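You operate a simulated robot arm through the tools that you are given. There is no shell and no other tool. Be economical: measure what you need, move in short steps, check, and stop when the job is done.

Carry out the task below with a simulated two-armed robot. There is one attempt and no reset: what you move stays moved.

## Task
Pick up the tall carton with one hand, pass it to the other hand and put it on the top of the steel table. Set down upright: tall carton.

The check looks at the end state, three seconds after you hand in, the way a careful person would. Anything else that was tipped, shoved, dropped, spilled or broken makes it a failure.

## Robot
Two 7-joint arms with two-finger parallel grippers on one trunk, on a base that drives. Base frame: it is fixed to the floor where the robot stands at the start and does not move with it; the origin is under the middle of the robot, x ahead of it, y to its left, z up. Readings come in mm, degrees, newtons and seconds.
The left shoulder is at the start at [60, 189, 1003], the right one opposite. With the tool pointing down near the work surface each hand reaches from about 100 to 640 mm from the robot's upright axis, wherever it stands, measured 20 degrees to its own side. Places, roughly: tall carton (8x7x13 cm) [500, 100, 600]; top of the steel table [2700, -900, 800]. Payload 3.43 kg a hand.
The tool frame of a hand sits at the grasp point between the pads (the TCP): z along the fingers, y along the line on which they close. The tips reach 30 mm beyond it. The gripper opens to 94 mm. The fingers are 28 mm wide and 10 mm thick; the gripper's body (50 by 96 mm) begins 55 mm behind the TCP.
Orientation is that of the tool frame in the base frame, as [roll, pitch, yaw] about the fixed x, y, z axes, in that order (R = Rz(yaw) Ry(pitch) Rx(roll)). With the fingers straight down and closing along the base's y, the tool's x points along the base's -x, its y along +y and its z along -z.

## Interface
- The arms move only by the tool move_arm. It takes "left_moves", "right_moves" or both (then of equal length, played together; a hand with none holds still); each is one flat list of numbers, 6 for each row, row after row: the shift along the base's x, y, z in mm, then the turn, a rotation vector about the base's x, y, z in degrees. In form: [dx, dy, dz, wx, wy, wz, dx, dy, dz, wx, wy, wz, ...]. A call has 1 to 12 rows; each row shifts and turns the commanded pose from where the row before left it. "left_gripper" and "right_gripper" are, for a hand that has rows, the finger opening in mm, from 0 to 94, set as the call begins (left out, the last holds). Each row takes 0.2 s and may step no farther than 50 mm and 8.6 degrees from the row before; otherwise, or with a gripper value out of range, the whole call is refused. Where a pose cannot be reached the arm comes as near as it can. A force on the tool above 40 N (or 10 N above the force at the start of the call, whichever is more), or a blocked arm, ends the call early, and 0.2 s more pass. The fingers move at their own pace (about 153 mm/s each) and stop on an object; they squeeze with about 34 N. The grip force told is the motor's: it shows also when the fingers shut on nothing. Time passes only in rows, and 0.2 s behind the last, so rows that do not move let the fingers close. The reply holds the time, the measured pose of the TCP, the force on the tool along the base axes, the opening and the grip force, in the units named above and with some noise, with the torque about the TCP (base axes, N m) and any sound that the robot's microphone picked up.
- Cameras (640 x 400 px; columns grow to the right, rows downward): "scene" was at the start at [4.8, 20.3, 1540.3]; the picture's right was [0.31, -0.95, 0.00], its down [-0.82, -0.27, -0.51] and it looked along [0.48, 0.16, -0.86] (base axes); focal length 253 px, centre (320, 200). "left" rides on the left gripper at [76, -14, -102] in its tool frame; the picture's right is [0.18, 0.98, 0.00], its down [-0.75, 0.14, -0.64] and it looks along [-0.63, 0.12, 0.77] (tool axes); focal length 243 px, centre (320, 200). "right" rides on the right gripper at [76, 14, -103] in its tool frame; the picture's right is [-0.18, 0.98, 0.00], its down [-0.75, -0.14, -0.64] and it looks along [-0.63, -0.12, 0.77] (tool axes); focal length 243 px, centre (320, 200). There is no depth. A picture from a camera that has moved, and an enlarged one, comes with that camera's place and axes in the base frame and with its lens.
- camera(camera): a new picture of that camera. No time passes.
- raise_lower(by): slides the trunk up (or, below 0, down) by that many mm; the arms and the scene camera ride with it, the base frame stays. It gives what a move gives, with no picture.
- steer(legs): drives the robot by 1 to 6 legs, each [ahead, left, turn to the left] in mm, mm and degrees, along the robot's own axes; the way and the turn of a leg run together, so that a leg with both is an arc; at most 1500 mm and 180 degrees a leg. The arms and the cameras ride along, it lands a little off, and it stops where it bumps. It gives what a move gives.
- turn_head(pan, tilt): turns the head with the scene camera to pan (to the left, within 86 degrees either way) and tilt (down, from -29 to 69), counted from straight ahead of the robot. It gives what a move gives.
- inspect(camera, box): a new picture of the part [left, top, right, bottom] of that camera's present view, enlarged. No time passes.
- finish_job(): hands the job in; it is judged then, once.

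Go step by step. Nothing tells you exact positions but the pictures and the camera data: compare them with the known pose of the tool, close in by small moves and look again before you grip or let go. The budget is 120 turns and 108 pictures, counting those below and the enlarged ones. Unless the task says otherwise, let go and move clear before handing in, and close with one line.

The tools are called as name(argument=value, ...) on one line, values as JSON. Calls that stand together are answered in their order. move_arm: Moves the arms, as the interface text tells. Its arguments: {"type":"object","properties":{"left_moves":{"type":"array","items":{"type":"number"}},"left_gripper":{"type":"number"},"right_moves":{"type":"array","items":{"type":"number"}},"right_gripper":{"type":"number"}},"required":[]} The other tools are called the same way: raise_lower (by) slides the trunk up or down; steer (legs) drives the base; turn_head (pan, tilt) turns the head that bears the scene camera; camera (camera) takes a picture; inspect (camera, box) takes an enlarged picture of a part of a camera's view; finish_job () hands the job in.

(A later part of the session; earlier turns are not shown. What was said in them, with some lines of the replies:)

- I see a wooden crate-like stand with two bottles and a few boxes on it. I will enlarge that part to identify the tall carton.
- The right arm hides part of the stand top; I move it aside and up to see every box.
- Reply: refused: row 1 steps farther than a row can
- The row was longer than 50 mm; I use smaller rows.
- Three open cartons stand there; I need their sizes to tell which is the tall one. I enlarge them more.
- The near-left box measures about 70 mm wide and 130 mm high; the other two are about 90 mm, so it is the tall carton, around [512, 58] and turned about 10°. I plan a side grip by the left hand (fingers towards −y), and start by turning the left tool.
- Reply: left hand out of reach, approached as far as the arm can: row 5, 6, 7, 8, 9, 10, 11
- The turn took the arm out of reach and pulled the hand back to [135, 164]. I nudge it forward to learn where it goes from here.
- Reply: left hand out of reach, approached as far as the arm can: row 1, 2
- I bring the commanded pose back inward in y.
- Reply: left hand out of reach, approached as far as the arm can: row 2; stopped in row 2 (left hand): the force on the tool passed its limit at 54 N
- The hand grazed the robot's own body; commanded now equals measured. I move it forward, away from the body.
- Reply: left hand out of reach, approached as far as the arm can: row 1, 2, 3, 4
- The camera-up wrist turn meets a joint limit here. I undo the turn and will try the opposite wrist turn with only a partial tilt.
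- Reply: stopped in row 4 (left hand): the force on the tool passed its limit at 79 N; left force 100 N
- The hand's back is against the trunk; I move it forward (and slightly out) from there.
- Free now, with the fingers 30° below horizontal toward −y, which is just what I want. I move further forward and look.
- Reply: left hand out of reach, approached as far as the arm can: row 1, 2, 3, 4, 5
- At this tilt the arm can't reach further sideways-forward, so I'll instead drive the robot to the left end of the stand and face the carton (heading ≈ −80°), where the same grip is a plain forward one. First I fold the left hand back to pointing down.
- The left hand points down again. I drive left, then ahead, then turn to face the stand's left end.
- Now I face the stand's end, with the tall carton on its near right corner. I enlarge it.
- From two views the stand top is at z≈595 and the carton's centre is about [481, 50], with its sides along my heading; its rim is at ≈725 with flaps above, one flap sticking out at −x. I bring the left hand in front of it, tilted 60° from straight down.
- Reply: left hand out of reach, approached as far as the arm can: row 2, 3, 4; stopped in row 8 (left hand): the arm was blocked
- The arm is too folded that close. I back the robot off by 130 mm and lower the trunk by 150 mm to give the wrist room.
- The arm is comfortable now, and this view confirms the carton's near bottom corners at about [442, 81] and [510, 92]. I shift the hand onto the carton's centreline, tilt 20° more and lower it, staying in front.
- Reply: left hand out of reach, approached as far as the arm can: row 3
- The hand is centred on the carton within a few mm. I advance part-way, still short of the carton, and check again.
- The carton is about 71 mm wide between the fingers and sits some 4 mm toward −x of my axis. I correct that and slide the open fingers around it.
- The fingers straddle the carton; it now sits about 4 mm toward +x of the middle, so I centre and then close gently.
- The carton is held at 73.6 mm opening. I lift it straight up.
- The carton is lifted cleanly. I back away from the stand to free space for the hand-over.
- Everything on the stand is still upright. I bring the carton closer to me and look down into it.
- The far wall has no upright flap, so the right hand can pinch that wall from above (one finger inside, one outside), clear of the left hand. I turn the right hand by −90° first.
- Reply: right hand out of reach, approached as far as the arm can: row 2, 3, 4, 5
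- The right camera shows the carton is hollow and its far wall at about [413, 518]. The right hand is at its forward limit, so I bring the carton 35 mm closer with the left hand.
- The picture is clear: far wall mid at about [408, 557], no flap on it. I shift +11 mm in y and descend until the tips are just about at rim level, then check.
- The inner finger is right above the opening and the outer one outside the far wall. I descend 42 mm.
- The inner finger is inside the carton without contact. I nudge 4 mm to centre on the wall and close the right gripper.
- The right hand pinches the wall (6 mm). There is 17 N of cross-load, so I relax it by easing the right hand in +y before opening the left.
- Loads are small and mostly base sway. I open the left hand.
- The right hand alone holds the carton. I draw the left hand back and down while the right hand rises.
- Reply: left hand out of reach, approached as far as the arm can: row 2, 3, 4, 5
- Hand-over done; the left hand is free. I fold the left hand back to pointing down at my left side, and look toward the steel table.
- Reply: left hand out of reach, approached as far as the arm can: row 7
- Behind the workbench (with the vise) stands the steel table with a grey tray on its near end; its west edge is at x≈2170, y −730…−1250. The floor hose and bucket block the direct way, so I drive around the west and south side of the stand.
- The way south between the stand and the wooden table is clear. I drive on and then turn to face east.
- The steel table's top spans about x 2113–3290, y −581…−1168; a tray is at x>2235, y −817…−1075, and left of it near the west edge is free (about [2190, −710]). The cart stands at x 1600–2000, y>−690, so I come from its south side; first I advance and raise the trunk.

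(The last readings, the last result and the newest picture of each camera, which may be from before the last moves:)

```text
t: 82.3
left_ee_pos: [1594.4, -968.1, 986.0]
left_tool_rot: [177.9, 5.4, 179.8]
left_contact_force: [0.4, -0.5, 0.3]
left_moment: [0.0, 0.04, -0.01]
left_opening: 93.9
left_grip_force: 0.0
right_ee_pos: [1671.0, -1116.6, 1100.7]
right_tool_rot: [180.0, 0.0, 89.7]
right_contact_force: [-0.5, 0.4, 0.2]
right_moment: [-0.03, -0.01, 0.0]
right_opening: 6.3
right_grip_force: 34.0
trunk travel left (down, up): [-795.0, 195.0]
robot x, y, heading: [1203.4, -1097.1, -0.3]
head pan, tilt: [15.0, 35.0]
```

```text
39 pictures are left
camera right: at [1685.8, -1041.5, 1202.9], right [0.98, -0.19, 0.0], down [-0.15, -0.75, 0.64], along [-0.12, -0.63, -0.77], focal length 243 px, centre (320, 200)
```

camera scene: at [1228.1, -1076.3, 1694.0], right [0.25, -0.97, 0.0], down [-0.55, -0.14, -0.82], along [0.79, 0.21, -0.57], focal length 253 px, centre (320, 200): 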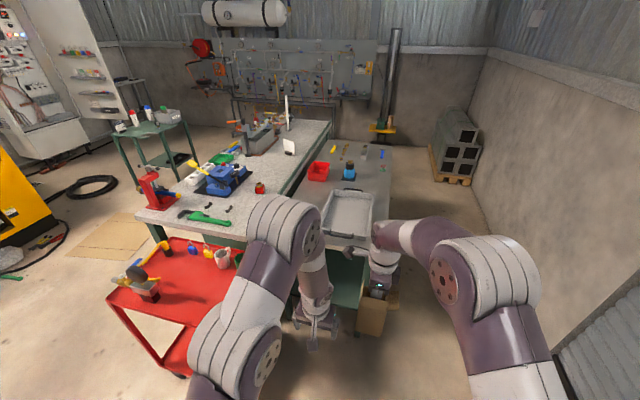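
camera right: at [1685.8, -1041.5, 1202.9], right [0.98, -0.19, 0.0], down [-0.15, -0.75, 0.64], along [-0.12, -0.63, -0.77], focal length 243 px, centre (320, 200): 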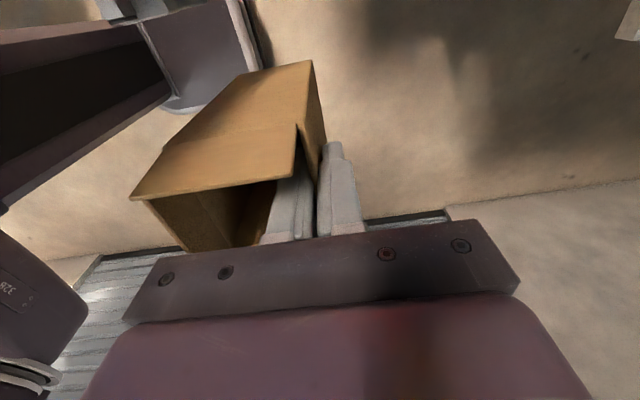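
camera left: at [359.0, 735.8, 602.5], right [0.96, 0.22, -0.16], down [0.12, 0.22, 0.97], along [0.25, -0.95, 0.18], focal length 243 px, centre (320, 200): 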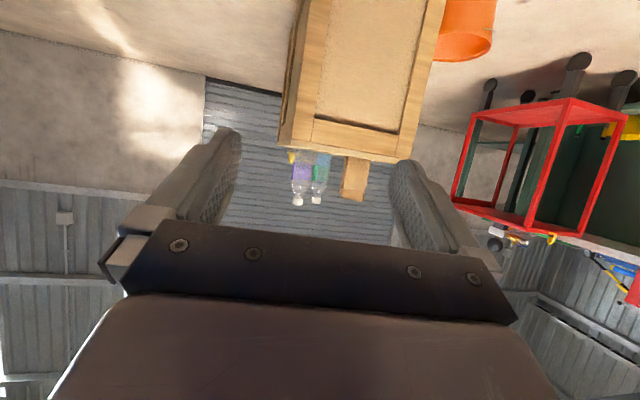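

Clear so far. I drive up to the table's west edge south of the cart, then turn left.

steer(legs=[[540, 10, 0], [0, 0, 25]])

turn_head(pan=10, tilt=50)

camera(camera="scene")

```text
t: 86.7
left_ee_pos: [2044.6, -808.6, 987.3]
left_tool_rot: [177.8, 5.5, -155.2]
left_contact_force: [0.4, -0.6, -0.5]
left_moment: [-0.03, -0.02, 0.0]
left_opening: 94.1
left_grip_force: 0.2
right_ee_pos: [2177.6, -911.1, 1100.9]
right_tool_rot: [-180.0, 0.0, 114.8]
right_contact_force: [-0.9, 0.3, -0.5]
right_moment: [-0.01, -0.01, 0.0]
right_opening: 6.1
right_grip_force: 34.5
trunk travel left (down, up): [-795.0, 195.0]
robot x, y, heading: [1746.3, -1091.2, 24.6]
head pan, tilt: [15.0, 35.0]
```

```text
t: 87.5
left_ee_pos: [2044.7, -807.4, 986.7]
left_tool_rot: [177.9, 5.4, -155.2]
left_contact_force: [0.7, 0.7, 0.7]
left_moment: [0.01, -0.01, 0.0]
left_opening: 94.0
left_grip_force: 0.0
right_ee_pos: [2176.4, -909.9, 1100.9]
right_tool_rot: [-179.9, 0.0, 114.7]
right_contact_force: [0.0, 0.3, -0.7]
right_moment: [-0.02, -0.02, 0.01]
right_opening: 6.4
right_grip_force: 33.9
trunk travel left (down, up): [-795.0, 195.0]
robot x, y, heading: [1741.9, -1091.8, 24.9]
head pan, tilt: [10.0, 50.0]
```

```text
38 pictures are left
camera scene: at [1753.7, -1073.0, 1672.3], right [0.57, -0.82, 0.0], down [-0.63, -0.44, -0.64], along [0.53, 0.37, -0.77], focal length 253 px, centre (320, 200)
```

scene: 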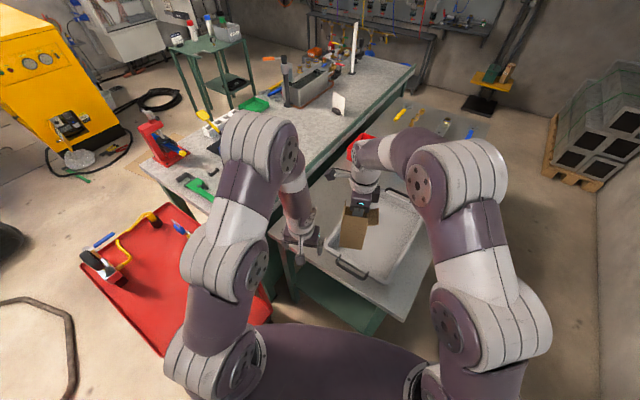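

inspect(camera="scene", box=[255, 130, 435, 330])

```text
2.00 times, centred on (345, 230) of scene
camera zoom: at [1753.7, -1073.0, 1672.3], right [0.57, -0.82, 0.0], down [-0.63, -0.44, -0.64], along [0.53, 0.37, -0.77], focal length 506 px, centre (270, 140)
```

zoom: 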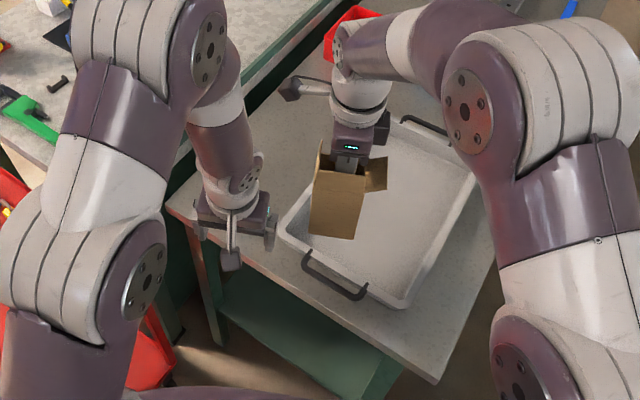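

The table corners come out as [2091, −588] and [2092, −1163]; free spot [2175, −700] is well clear of the tray. I raise the left hand a bit, then turn left so the spot lies in the right hand's reach.

move_arm(left_moves=[-10, -10, 30, 0, 0, 0, -10, -10, 30, 0, 0, 0])

steer(legs=[[0, 0, 31]])

turn_head(pan=-12, tilt=52)

camera(camera="scene")

```text
t: 88.1
left_ee_pos: [2024.2, -828.4, 1049.0]
left_tool_rot: [177.9, 5.4, -155.2]
left_contact_force: [0.0, -0.1, 0.2]
left_moment: [0.0, 0.02, 0.02]
left_opening: 93.8
left_grip_force: 0.0
right_ee_pos: [2175.4, -911.7, 1101.6]
right_tool_rot: [179.9, 0.0, 114.7]
right_contact_force: [-0.6, -0.5, -0.7]
right_moment: [0.01, 0.03, 0.0]
right_opening: 6.4
right_grip_force: 34.1
trunk travel left (down, up): [-795.0, 195.0]
robot x, y, heading: [1744.7, -1090.9, 24.5]
head pan, tilt: [10.0, 50.0]
```

```text
t: 90.0
left_ee_pos: [1849.8, -720.6, 1049.7]
left_tool_rot: [177.9, 5.4, -124.0]
left_contact_force: [-0.1, -0.6, 0.4]
left_moment: [-0.01, 0.02, 0.0]
left_opening: 94.0
left_grip_force: 0.1
right_ee_pos: [2021.3, -712.3, 1100.8]
right_tool_rot: [-179.9, 0.0, 145.7]
right_contact_force: [-0.5, -1.0, -0.1]
right_moment: [0.01, -0.03, 0.02]
right_opening: 6.3
right_grip_force: 34.0
trunk travel left (down, up): [-795.0, 195.0]
robot x, y, heading: [1741.4, -1092.1, 55.7]
head pan, tilt: [10.0, 50.0]
```

```text
t: 90.9
left_ee_pos: [1849.5, -719.5, 1048.8]
left_tool_rot: [177.9, 5.4, -124.1]
left_contact_force: [-0.4, 0.2, -0.5]
left_moment: [0.02, -0.03, 0.0]
left_opening: 94.0
left_grip_force: 0.0
right_ee_pos: [2021.3, -712.7, 1100.3]
right_tool_rot: [179.9, 0.0, 145.8]
right_contact_force: [0.4, 0.1, -0.8]
right_moment: [-0.02, -0.01, -0.01]
right_opening: 6.4
right_grip_force: 34.1
trunk travel left (down, up): [-795.0, 195.0]
robot x, y, heading: [1743.8, -1085.9, 55.9]
head pan, tilt: [-12.0, 52.0]
```

```text
36 pictures are left
camera scene: at [1765.3, -1089.4, 1669.6], right [0.69, -0.72, 0.0], down [-0.57, -0.55, -0.62], along [0.44, 0.43, -0.79], focal length 253 px, centre (320, 200)
```

scene: 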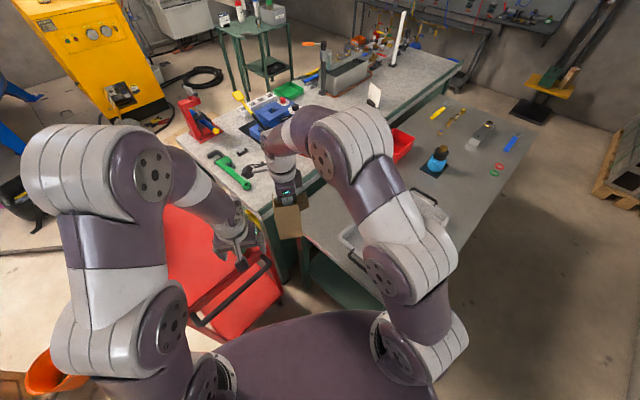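

I extend the right hand to bring the carton over the free spot, still well above the table.

move_arm(right_moves=[34, 8, -12, 0, 0, 0, 34, 8, -12, 0, 0, 0, 34, 8, -12, 0, 0, 0, 35, 8, -12, 0, 0, 0, 35, 8, -12, 0, 0, 0])

camera(camera="scene")

camera(camera="right")

```text
t: 92.1
left_ee_pos: [1849.1, -720.7, 1050.0]
left_tool_rot: [177.9, 5.4, -124.1]
left_contact_force: [0.8, 0.0, -0.4]
left_moment: [0.01, 0.02, 0.0]
left_opening: 93.7
left_grip_force: 0.1
right_ee_pos: [2188.1, -683.9, 1034.7]
right_tool_rot: [-180.0, 0.0, 145.8]
right_contact_force: [0.1, 0.3, -0.7]
right_moment: [-0.01, 0.02, -0.04]
right_opening: 6.4
right_grip_force: 33.4
right hand out of reach, approached as far as the arm can: row 5
trunk travel left (down, up): [-795.0, 195.0]
robot x, y, heading: [1747.0, -1090.5, 55.9]
head pan, tilt: [-12.0, 52.0]
```

```text
35 pictures are left
camera scene: at [1766.9, -1089.5, 1669.6], right [0.69, -0.72, 0.0], down [-0.57, -0.55, -0.61], along [0.44, 0.43, -0.79], focal length 253 px, centre (320, 200)
```

scene: 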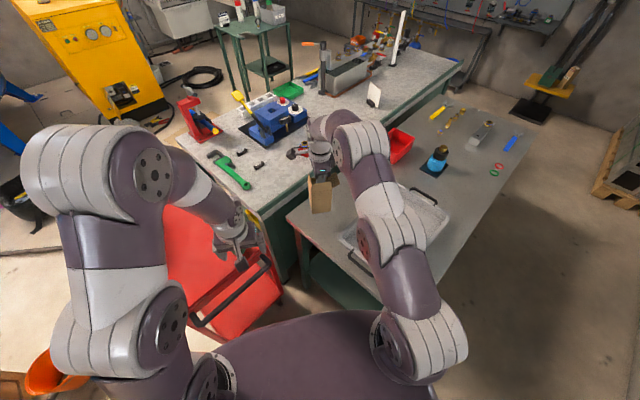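

```text
34 pictures are left
camera right: at [2133.9, -629.1, 1136.5], right [0.7, 0.71, 0.0], down [0.54, -0.54, 0.64], along [0.45, -0.45, -0.77], focal length 243 px, centre (320, 200)
```

right: 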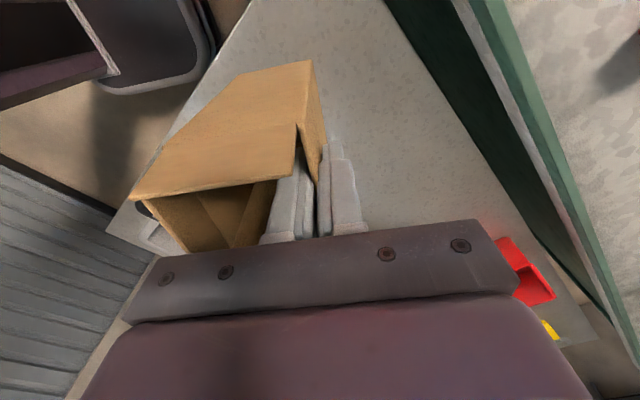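

move_arm(right_moves=[0, 0, -25, 0, 0, 0, 0, 0, -25, 0, 0, 0, 0, 0, -20, 0, 0, 0, 0, 0, -20, 0, 0, 0])

inspect(camera="scene", box=[270, 130, 400, 270])

camera(camera="left")

camera(camera="right")

```text
t: 93.1
left_ee_pos: [1850.3, -720.9, 1048.0]
left_tool_rot: [177.8, 5.3, -124.1]
left_contact_force: [-0.2, 1.1, -0.3]
left_moment: [-0.03, 0.0, -0.01]
left_opening: 93.8
left_grip_force: 0.0
right_ee_pos: [2189.8, -682.5, 945.1]
right_tool_rot: [-179.9, 0.0, 145.7]
right_contact_force: [0.4, -0.2, -0.4]
right_moment: [0.02, 0.02, 0.02]
right_opening: 6.2
right_grip_force: 34.0
trunk travel left (down, up): [-795.0, 195.0]
robot x, y, heading: [1744.6, -1090.1, 55.7]
head pan, tilt: [-12.0, 52.0]
```

```text
2.86 times, centred on (335, 200) of scene
camera zoom: at [1766.2, -1088.8, 1669.6], right [0.69, -0.72, 0.0], down [-0.57, -0.55, -0.62], along [0.44, 0.43, -0.79], focal length 724 px, centre (277, 200)
```

zoom: 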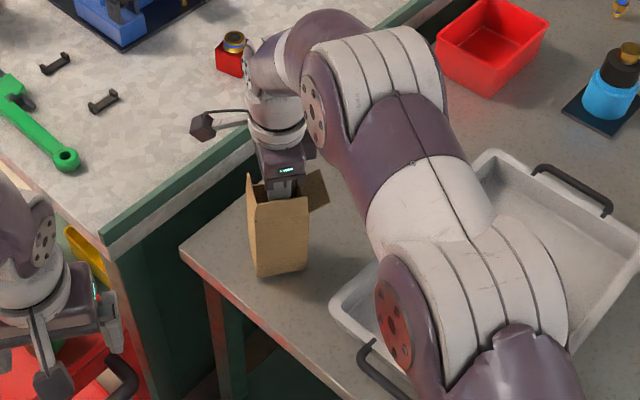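

```text
32 pictures are left
camera left: at [1815.5, -800.7, 1142.9], right [-0.92, 0.4, 0.02], down [0.29, 0.64, 0.71], along [0.27, 0.66, -0.7], focal length 243 px, centre (320, 200)
```

left: 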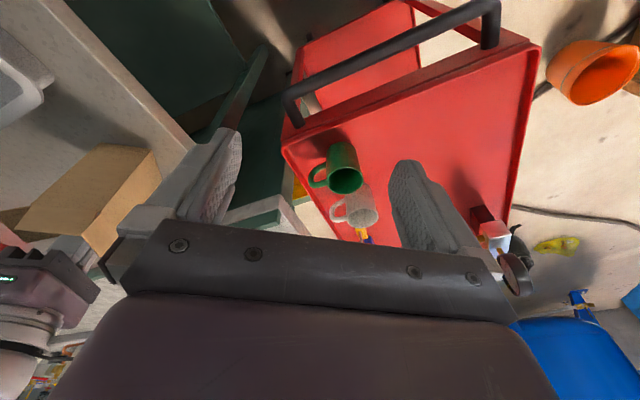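

```text
31 pictures are left
camera right: at [2135.2, -628.0, 1046.2], right [0.7, 0.71, 0.0], down [0.54, -0.54, 0.64], along [0.46, -0.45, -0.77], focal length 243 px, centre (320, 200)
```

right: 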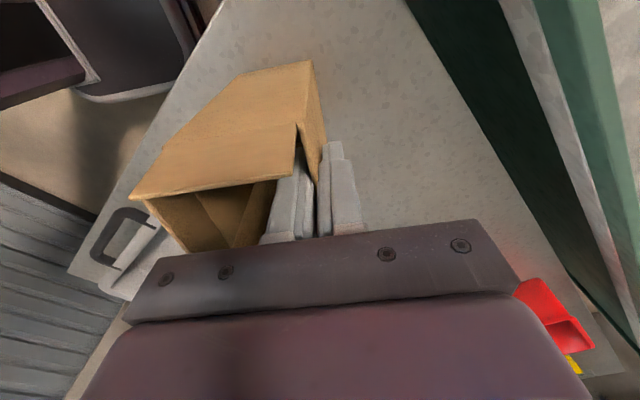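

The carton hangs upright over the free corner, about 30 mm inside the edge. I shift it 15 mm further in and lower slowly toward contact.

move_arm(right_moves=[8, 3, -5, 0, 0, 0, 7, 3, -5, 0, 0, 0, 0, 0, -5, 0, 0, 0])

move_arm(right_moves=[0, 0, -3, 0, 0, 0])

inspect(camera="scene", box=[300, 190, 350, 240])

```text
t: 93.9
left_ee_pos: [1847.7, -720.4, 1049.3]
left_tool_rot: [177.8, 5.6, -124.1]
left_contact_force: [-0.7, -0.8, 0.5]
left_moment: [-0.02, 0.02, 0.01]
left_opening: 93.7
left_grip_force: 0.0
right_ee_pos: [2204.0, -675.7, 932.3]
right_tool_rot: [179.6, 0.0, 145.8]
right_contact_force: [3.9, 0.7, 13.5]
right_moment: [-0.05, 0.16, 0.04]
right_opening: 6.3
right_grip_force: 33.9
trunk travel left (down, up): [-795.0, 195.0]
robot x, y, heading: [1743.5, -1090.5, 55.6]
head pan, tilt: [-12.0, 52.0]
```

```text
t: 94.3
left_ee_pos: [1846.9, -722.4, 1049.4]
left_tool_rot: [177.9, 5.5, -124.1]
left_contact_force: [0.6, -0.2, 0.0]
left_moment: [-0.02, 0.02, 0.02]
left_opening: 94.0
left_grip_force: 0.1
right_ee_pos: [2203.8, -676.1, 931.9]
right_tool_rot: [179.4, -0.1, 145.8]
right_contact_force: [6.7, 3.5, 28.5]
right_moment: [-0.09, 0.1, -0.01]
right_opening: 6.5
right_grip_force: 34.6
trunk travel left (down, up): [-795.0, 195.0]
robot x, y, heading: [1745.6, -1091.1, 55.6]
head pan, tilt: [-12.0, 52.0]
```

```text
8.00 times, centred on (325, 215) of scene
camera zoom: at [1762.8, -1092.7, 1670.1], right [0.69, -0.72, 0.0], down [-0.57, -0.54, -0.62], along [0.45, 0.43, -0.79], focal length 2026 px, centre (280, 80)
```

zoom: 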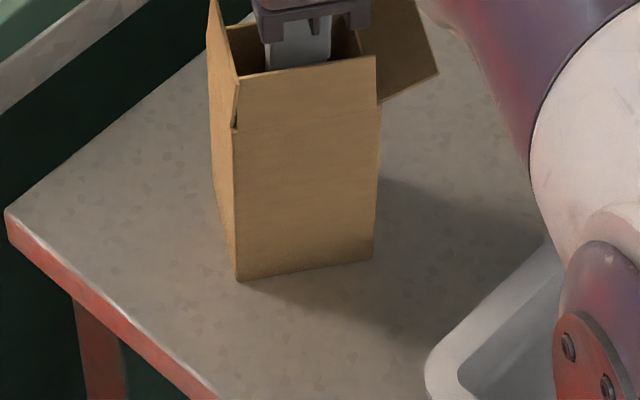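

The carton stands flat on the table (28 N). I ease off 3 mm and open the fingers partly.

move_arm(right_moves=[0, 0, 2.5, 0, 0, 0, 0, 0, 0, 0, 0, 0])

move_arm(right_moves=[0, 0, 0, 0, 0, 0, 0, 0, 0, 0, 0, 0], right_gripper=36)

inspect(camera="scene", box=[300, 190, 350, 240])

camera(camera="right")

```text
t: 94.9
left_ee_pos: [1848.4, -720.5, 1049.7]
left_tool_rot: [177.9, 5.6, -124.1]
left_contact_force: [-0.2, 0.0, 0.2]
left_moment: [-0.01, 0.02, 0.01]
left_opening: 94.0
left_grip_force: 0.2
right_ee_pos: [2203.3, -677.1, 932.4]
right_tool_rot: [179.8, 0.1, 145.8]
right_contact_force: [7.7, 4.6, 23.2]
right_moment: [-0.05, 0.02, 0.03]
right_opening: 6.4
right_grip_force: 34.0
trunk travel left (down, up): [-795.0, 195.0]
robot x, y, heading: [1743.8, -1093.8, 56.1]
head pan, tilt: [-12.0, 52.0]
```

```text
t: 95.5
left_ee_pos: [1847.4, -720.7, 1048.8]
left_tool_rot: [177.8, 5.4, -124.2]
left_contact_force: [-0.2, -1.1, -0.3]
left_moment: [0.0, 0.03, 0.02]
left_opening: 93.9
left_grip_force: 0.1
right_ee_pos: [2203.6, -677.8, 929.9]
right_tool_rot: [-179.8, 0.0, 145.8]
right_contact_force: [0.2, 0.1, -0.6]
right_moment: [0.02, -0.02, 0.02]
right_opening: 36.0
right_grip_force: 0.1
trunk travel left (down, up): [-795.0, 195.0]
robot x, y, heading: [1746.6, -1086.1, 55.6]
head pan, tilt: [-12.0, 52.0]
```

```text
8.00 times, centred on (325, 215) of scene
camera zoom: at [1765.0, -1089.9, 1669.5], right [0.69, -0.72, 0.0], down [-0.57, -0.54, -0.62], along [0.44, 0.43, -0.79], focal length 2026 px, centre (280, 80)
```

zoom: 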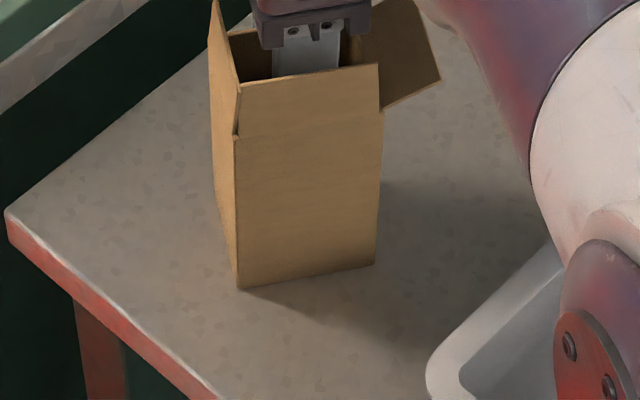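

```text
28 pictures are left
camera right: at [2148.9, -622.7, 1031.7], right [0.7, 0.71, 0.0], down [0.54, -0.54, 0.64], along [0.45, -0.45, -0.77], focal length 243 px, centre (320, 200)
```

right: 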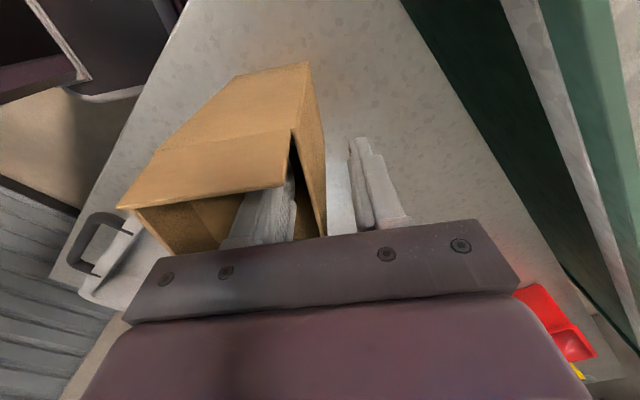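

The fingers are clear of the wall and the carton stands by itself. I lift the hand straight up.

move_arm(right_moves=[0, 0, 15, 0, 0, 0, 0, 0, 25, 0, 0, 0, 0, 0, 30, 0, 0, 0, 0, 0, 30, 0, 0, 0])

inspect(camera="scene", box=[270, 130, 400, 270])

```text
t: 96.5
left_ee_pos: [1846.5, -721.3, 1048.4]
left_tool_rot: [177.9, 5.4, -124.1]
left_contact_force: [-1.8, -0.4, 0.3]
left_moment: [0.04, 0.03, 0.0]
left_opening: 94.0
left_grip_force: 0.1
right_ee_pos: [2197.9, -686.6, 1025.5]
right_tool_rot: [-180.0, -0.1, 145.8]
right_contact_force: [0.5, -0.3, 0.2]
right_moment: [0.0, 0.01, -0.02]
right_opening: 36.2
right_grip_force: 0.1
right hand out of reach, approached as far as the arm can: row 4
trunk travel left (down, up): [-795.0, 195.0]
robot x, y, heading: [1746.8, -1094.9, 55.9]
head pan, tilt: [-12.0, 52.0]
```

```text
2.86 times, centred on (335, 200) of scene
camera zoom: at [1764.6, -1090.2, 1669.5], right [0.69, -0.72, 0.0], down [-0.57, -0.54, -0.62], along [0.45, 0.43, -0.79], focal length 724 px, centre (277, 200)
```

zoom: 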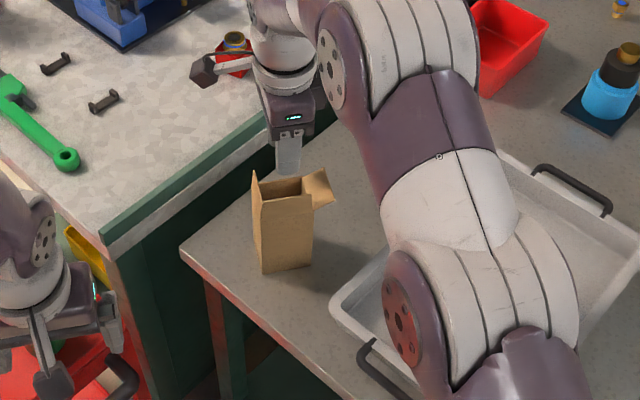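

The carton stands upright and free on the table. I raise the trunk for more clearance and take a last look.

raise_lower(by=100)

camera(camera="scene")

```text
t: 97.8
left_ee_pos: [1848.0, -721.0, 1147.6]
left_tool_rot: [177.9, 5.4, -124.1]
left_contact_force: [0.3, -0.3, -0.4]
left_moment: [0.0, 0.01, -0.01]
left_opening: 93.9
left_grip_force: 0.1
right_ee_pos: [2198.2, -684.9, 1125.9]
right_tool_rot: [180.0, 0.0, 145.8]
right_contact_force: [-0.2, -0.4, -0.3]
right_moment: [-0.01, -0.01, -0.02]
right_opening: 35.8
right_grip_force: 0.2
trunk travel left (down, up): [-895.0, 95.0]
robot x, y, heading: [1742.5, -1092.7, 55.7]
head pan, tilt: [-12.0, 52.0]
```

```text
26 pictures are left
camera scene: at [1765.5, -1089.2, 1769.5], right [0.69, -0.72, 0.0], down [-0.57, -0.55, -0.62], along [0.44, 0.43, -0.79], focal length 253 px, centre (320, 200)
```

scene: 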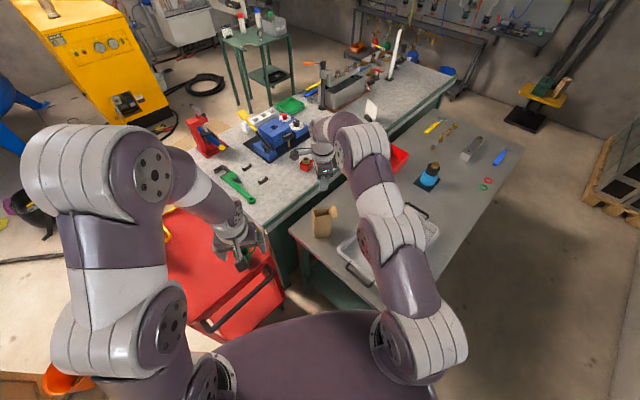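

The carton is upright on the steel table, both hands are clear, and nothing else looks disturbed. I hand the job in.

finish_job()

```text
The job is handed in.
```

The tall carton was picked up with the left hand, passed to the right, and now stands upright on the steel table near its west edge. Both hands let go and moved clear before I handed in. The last pictures showed nothing else tipped or moved.
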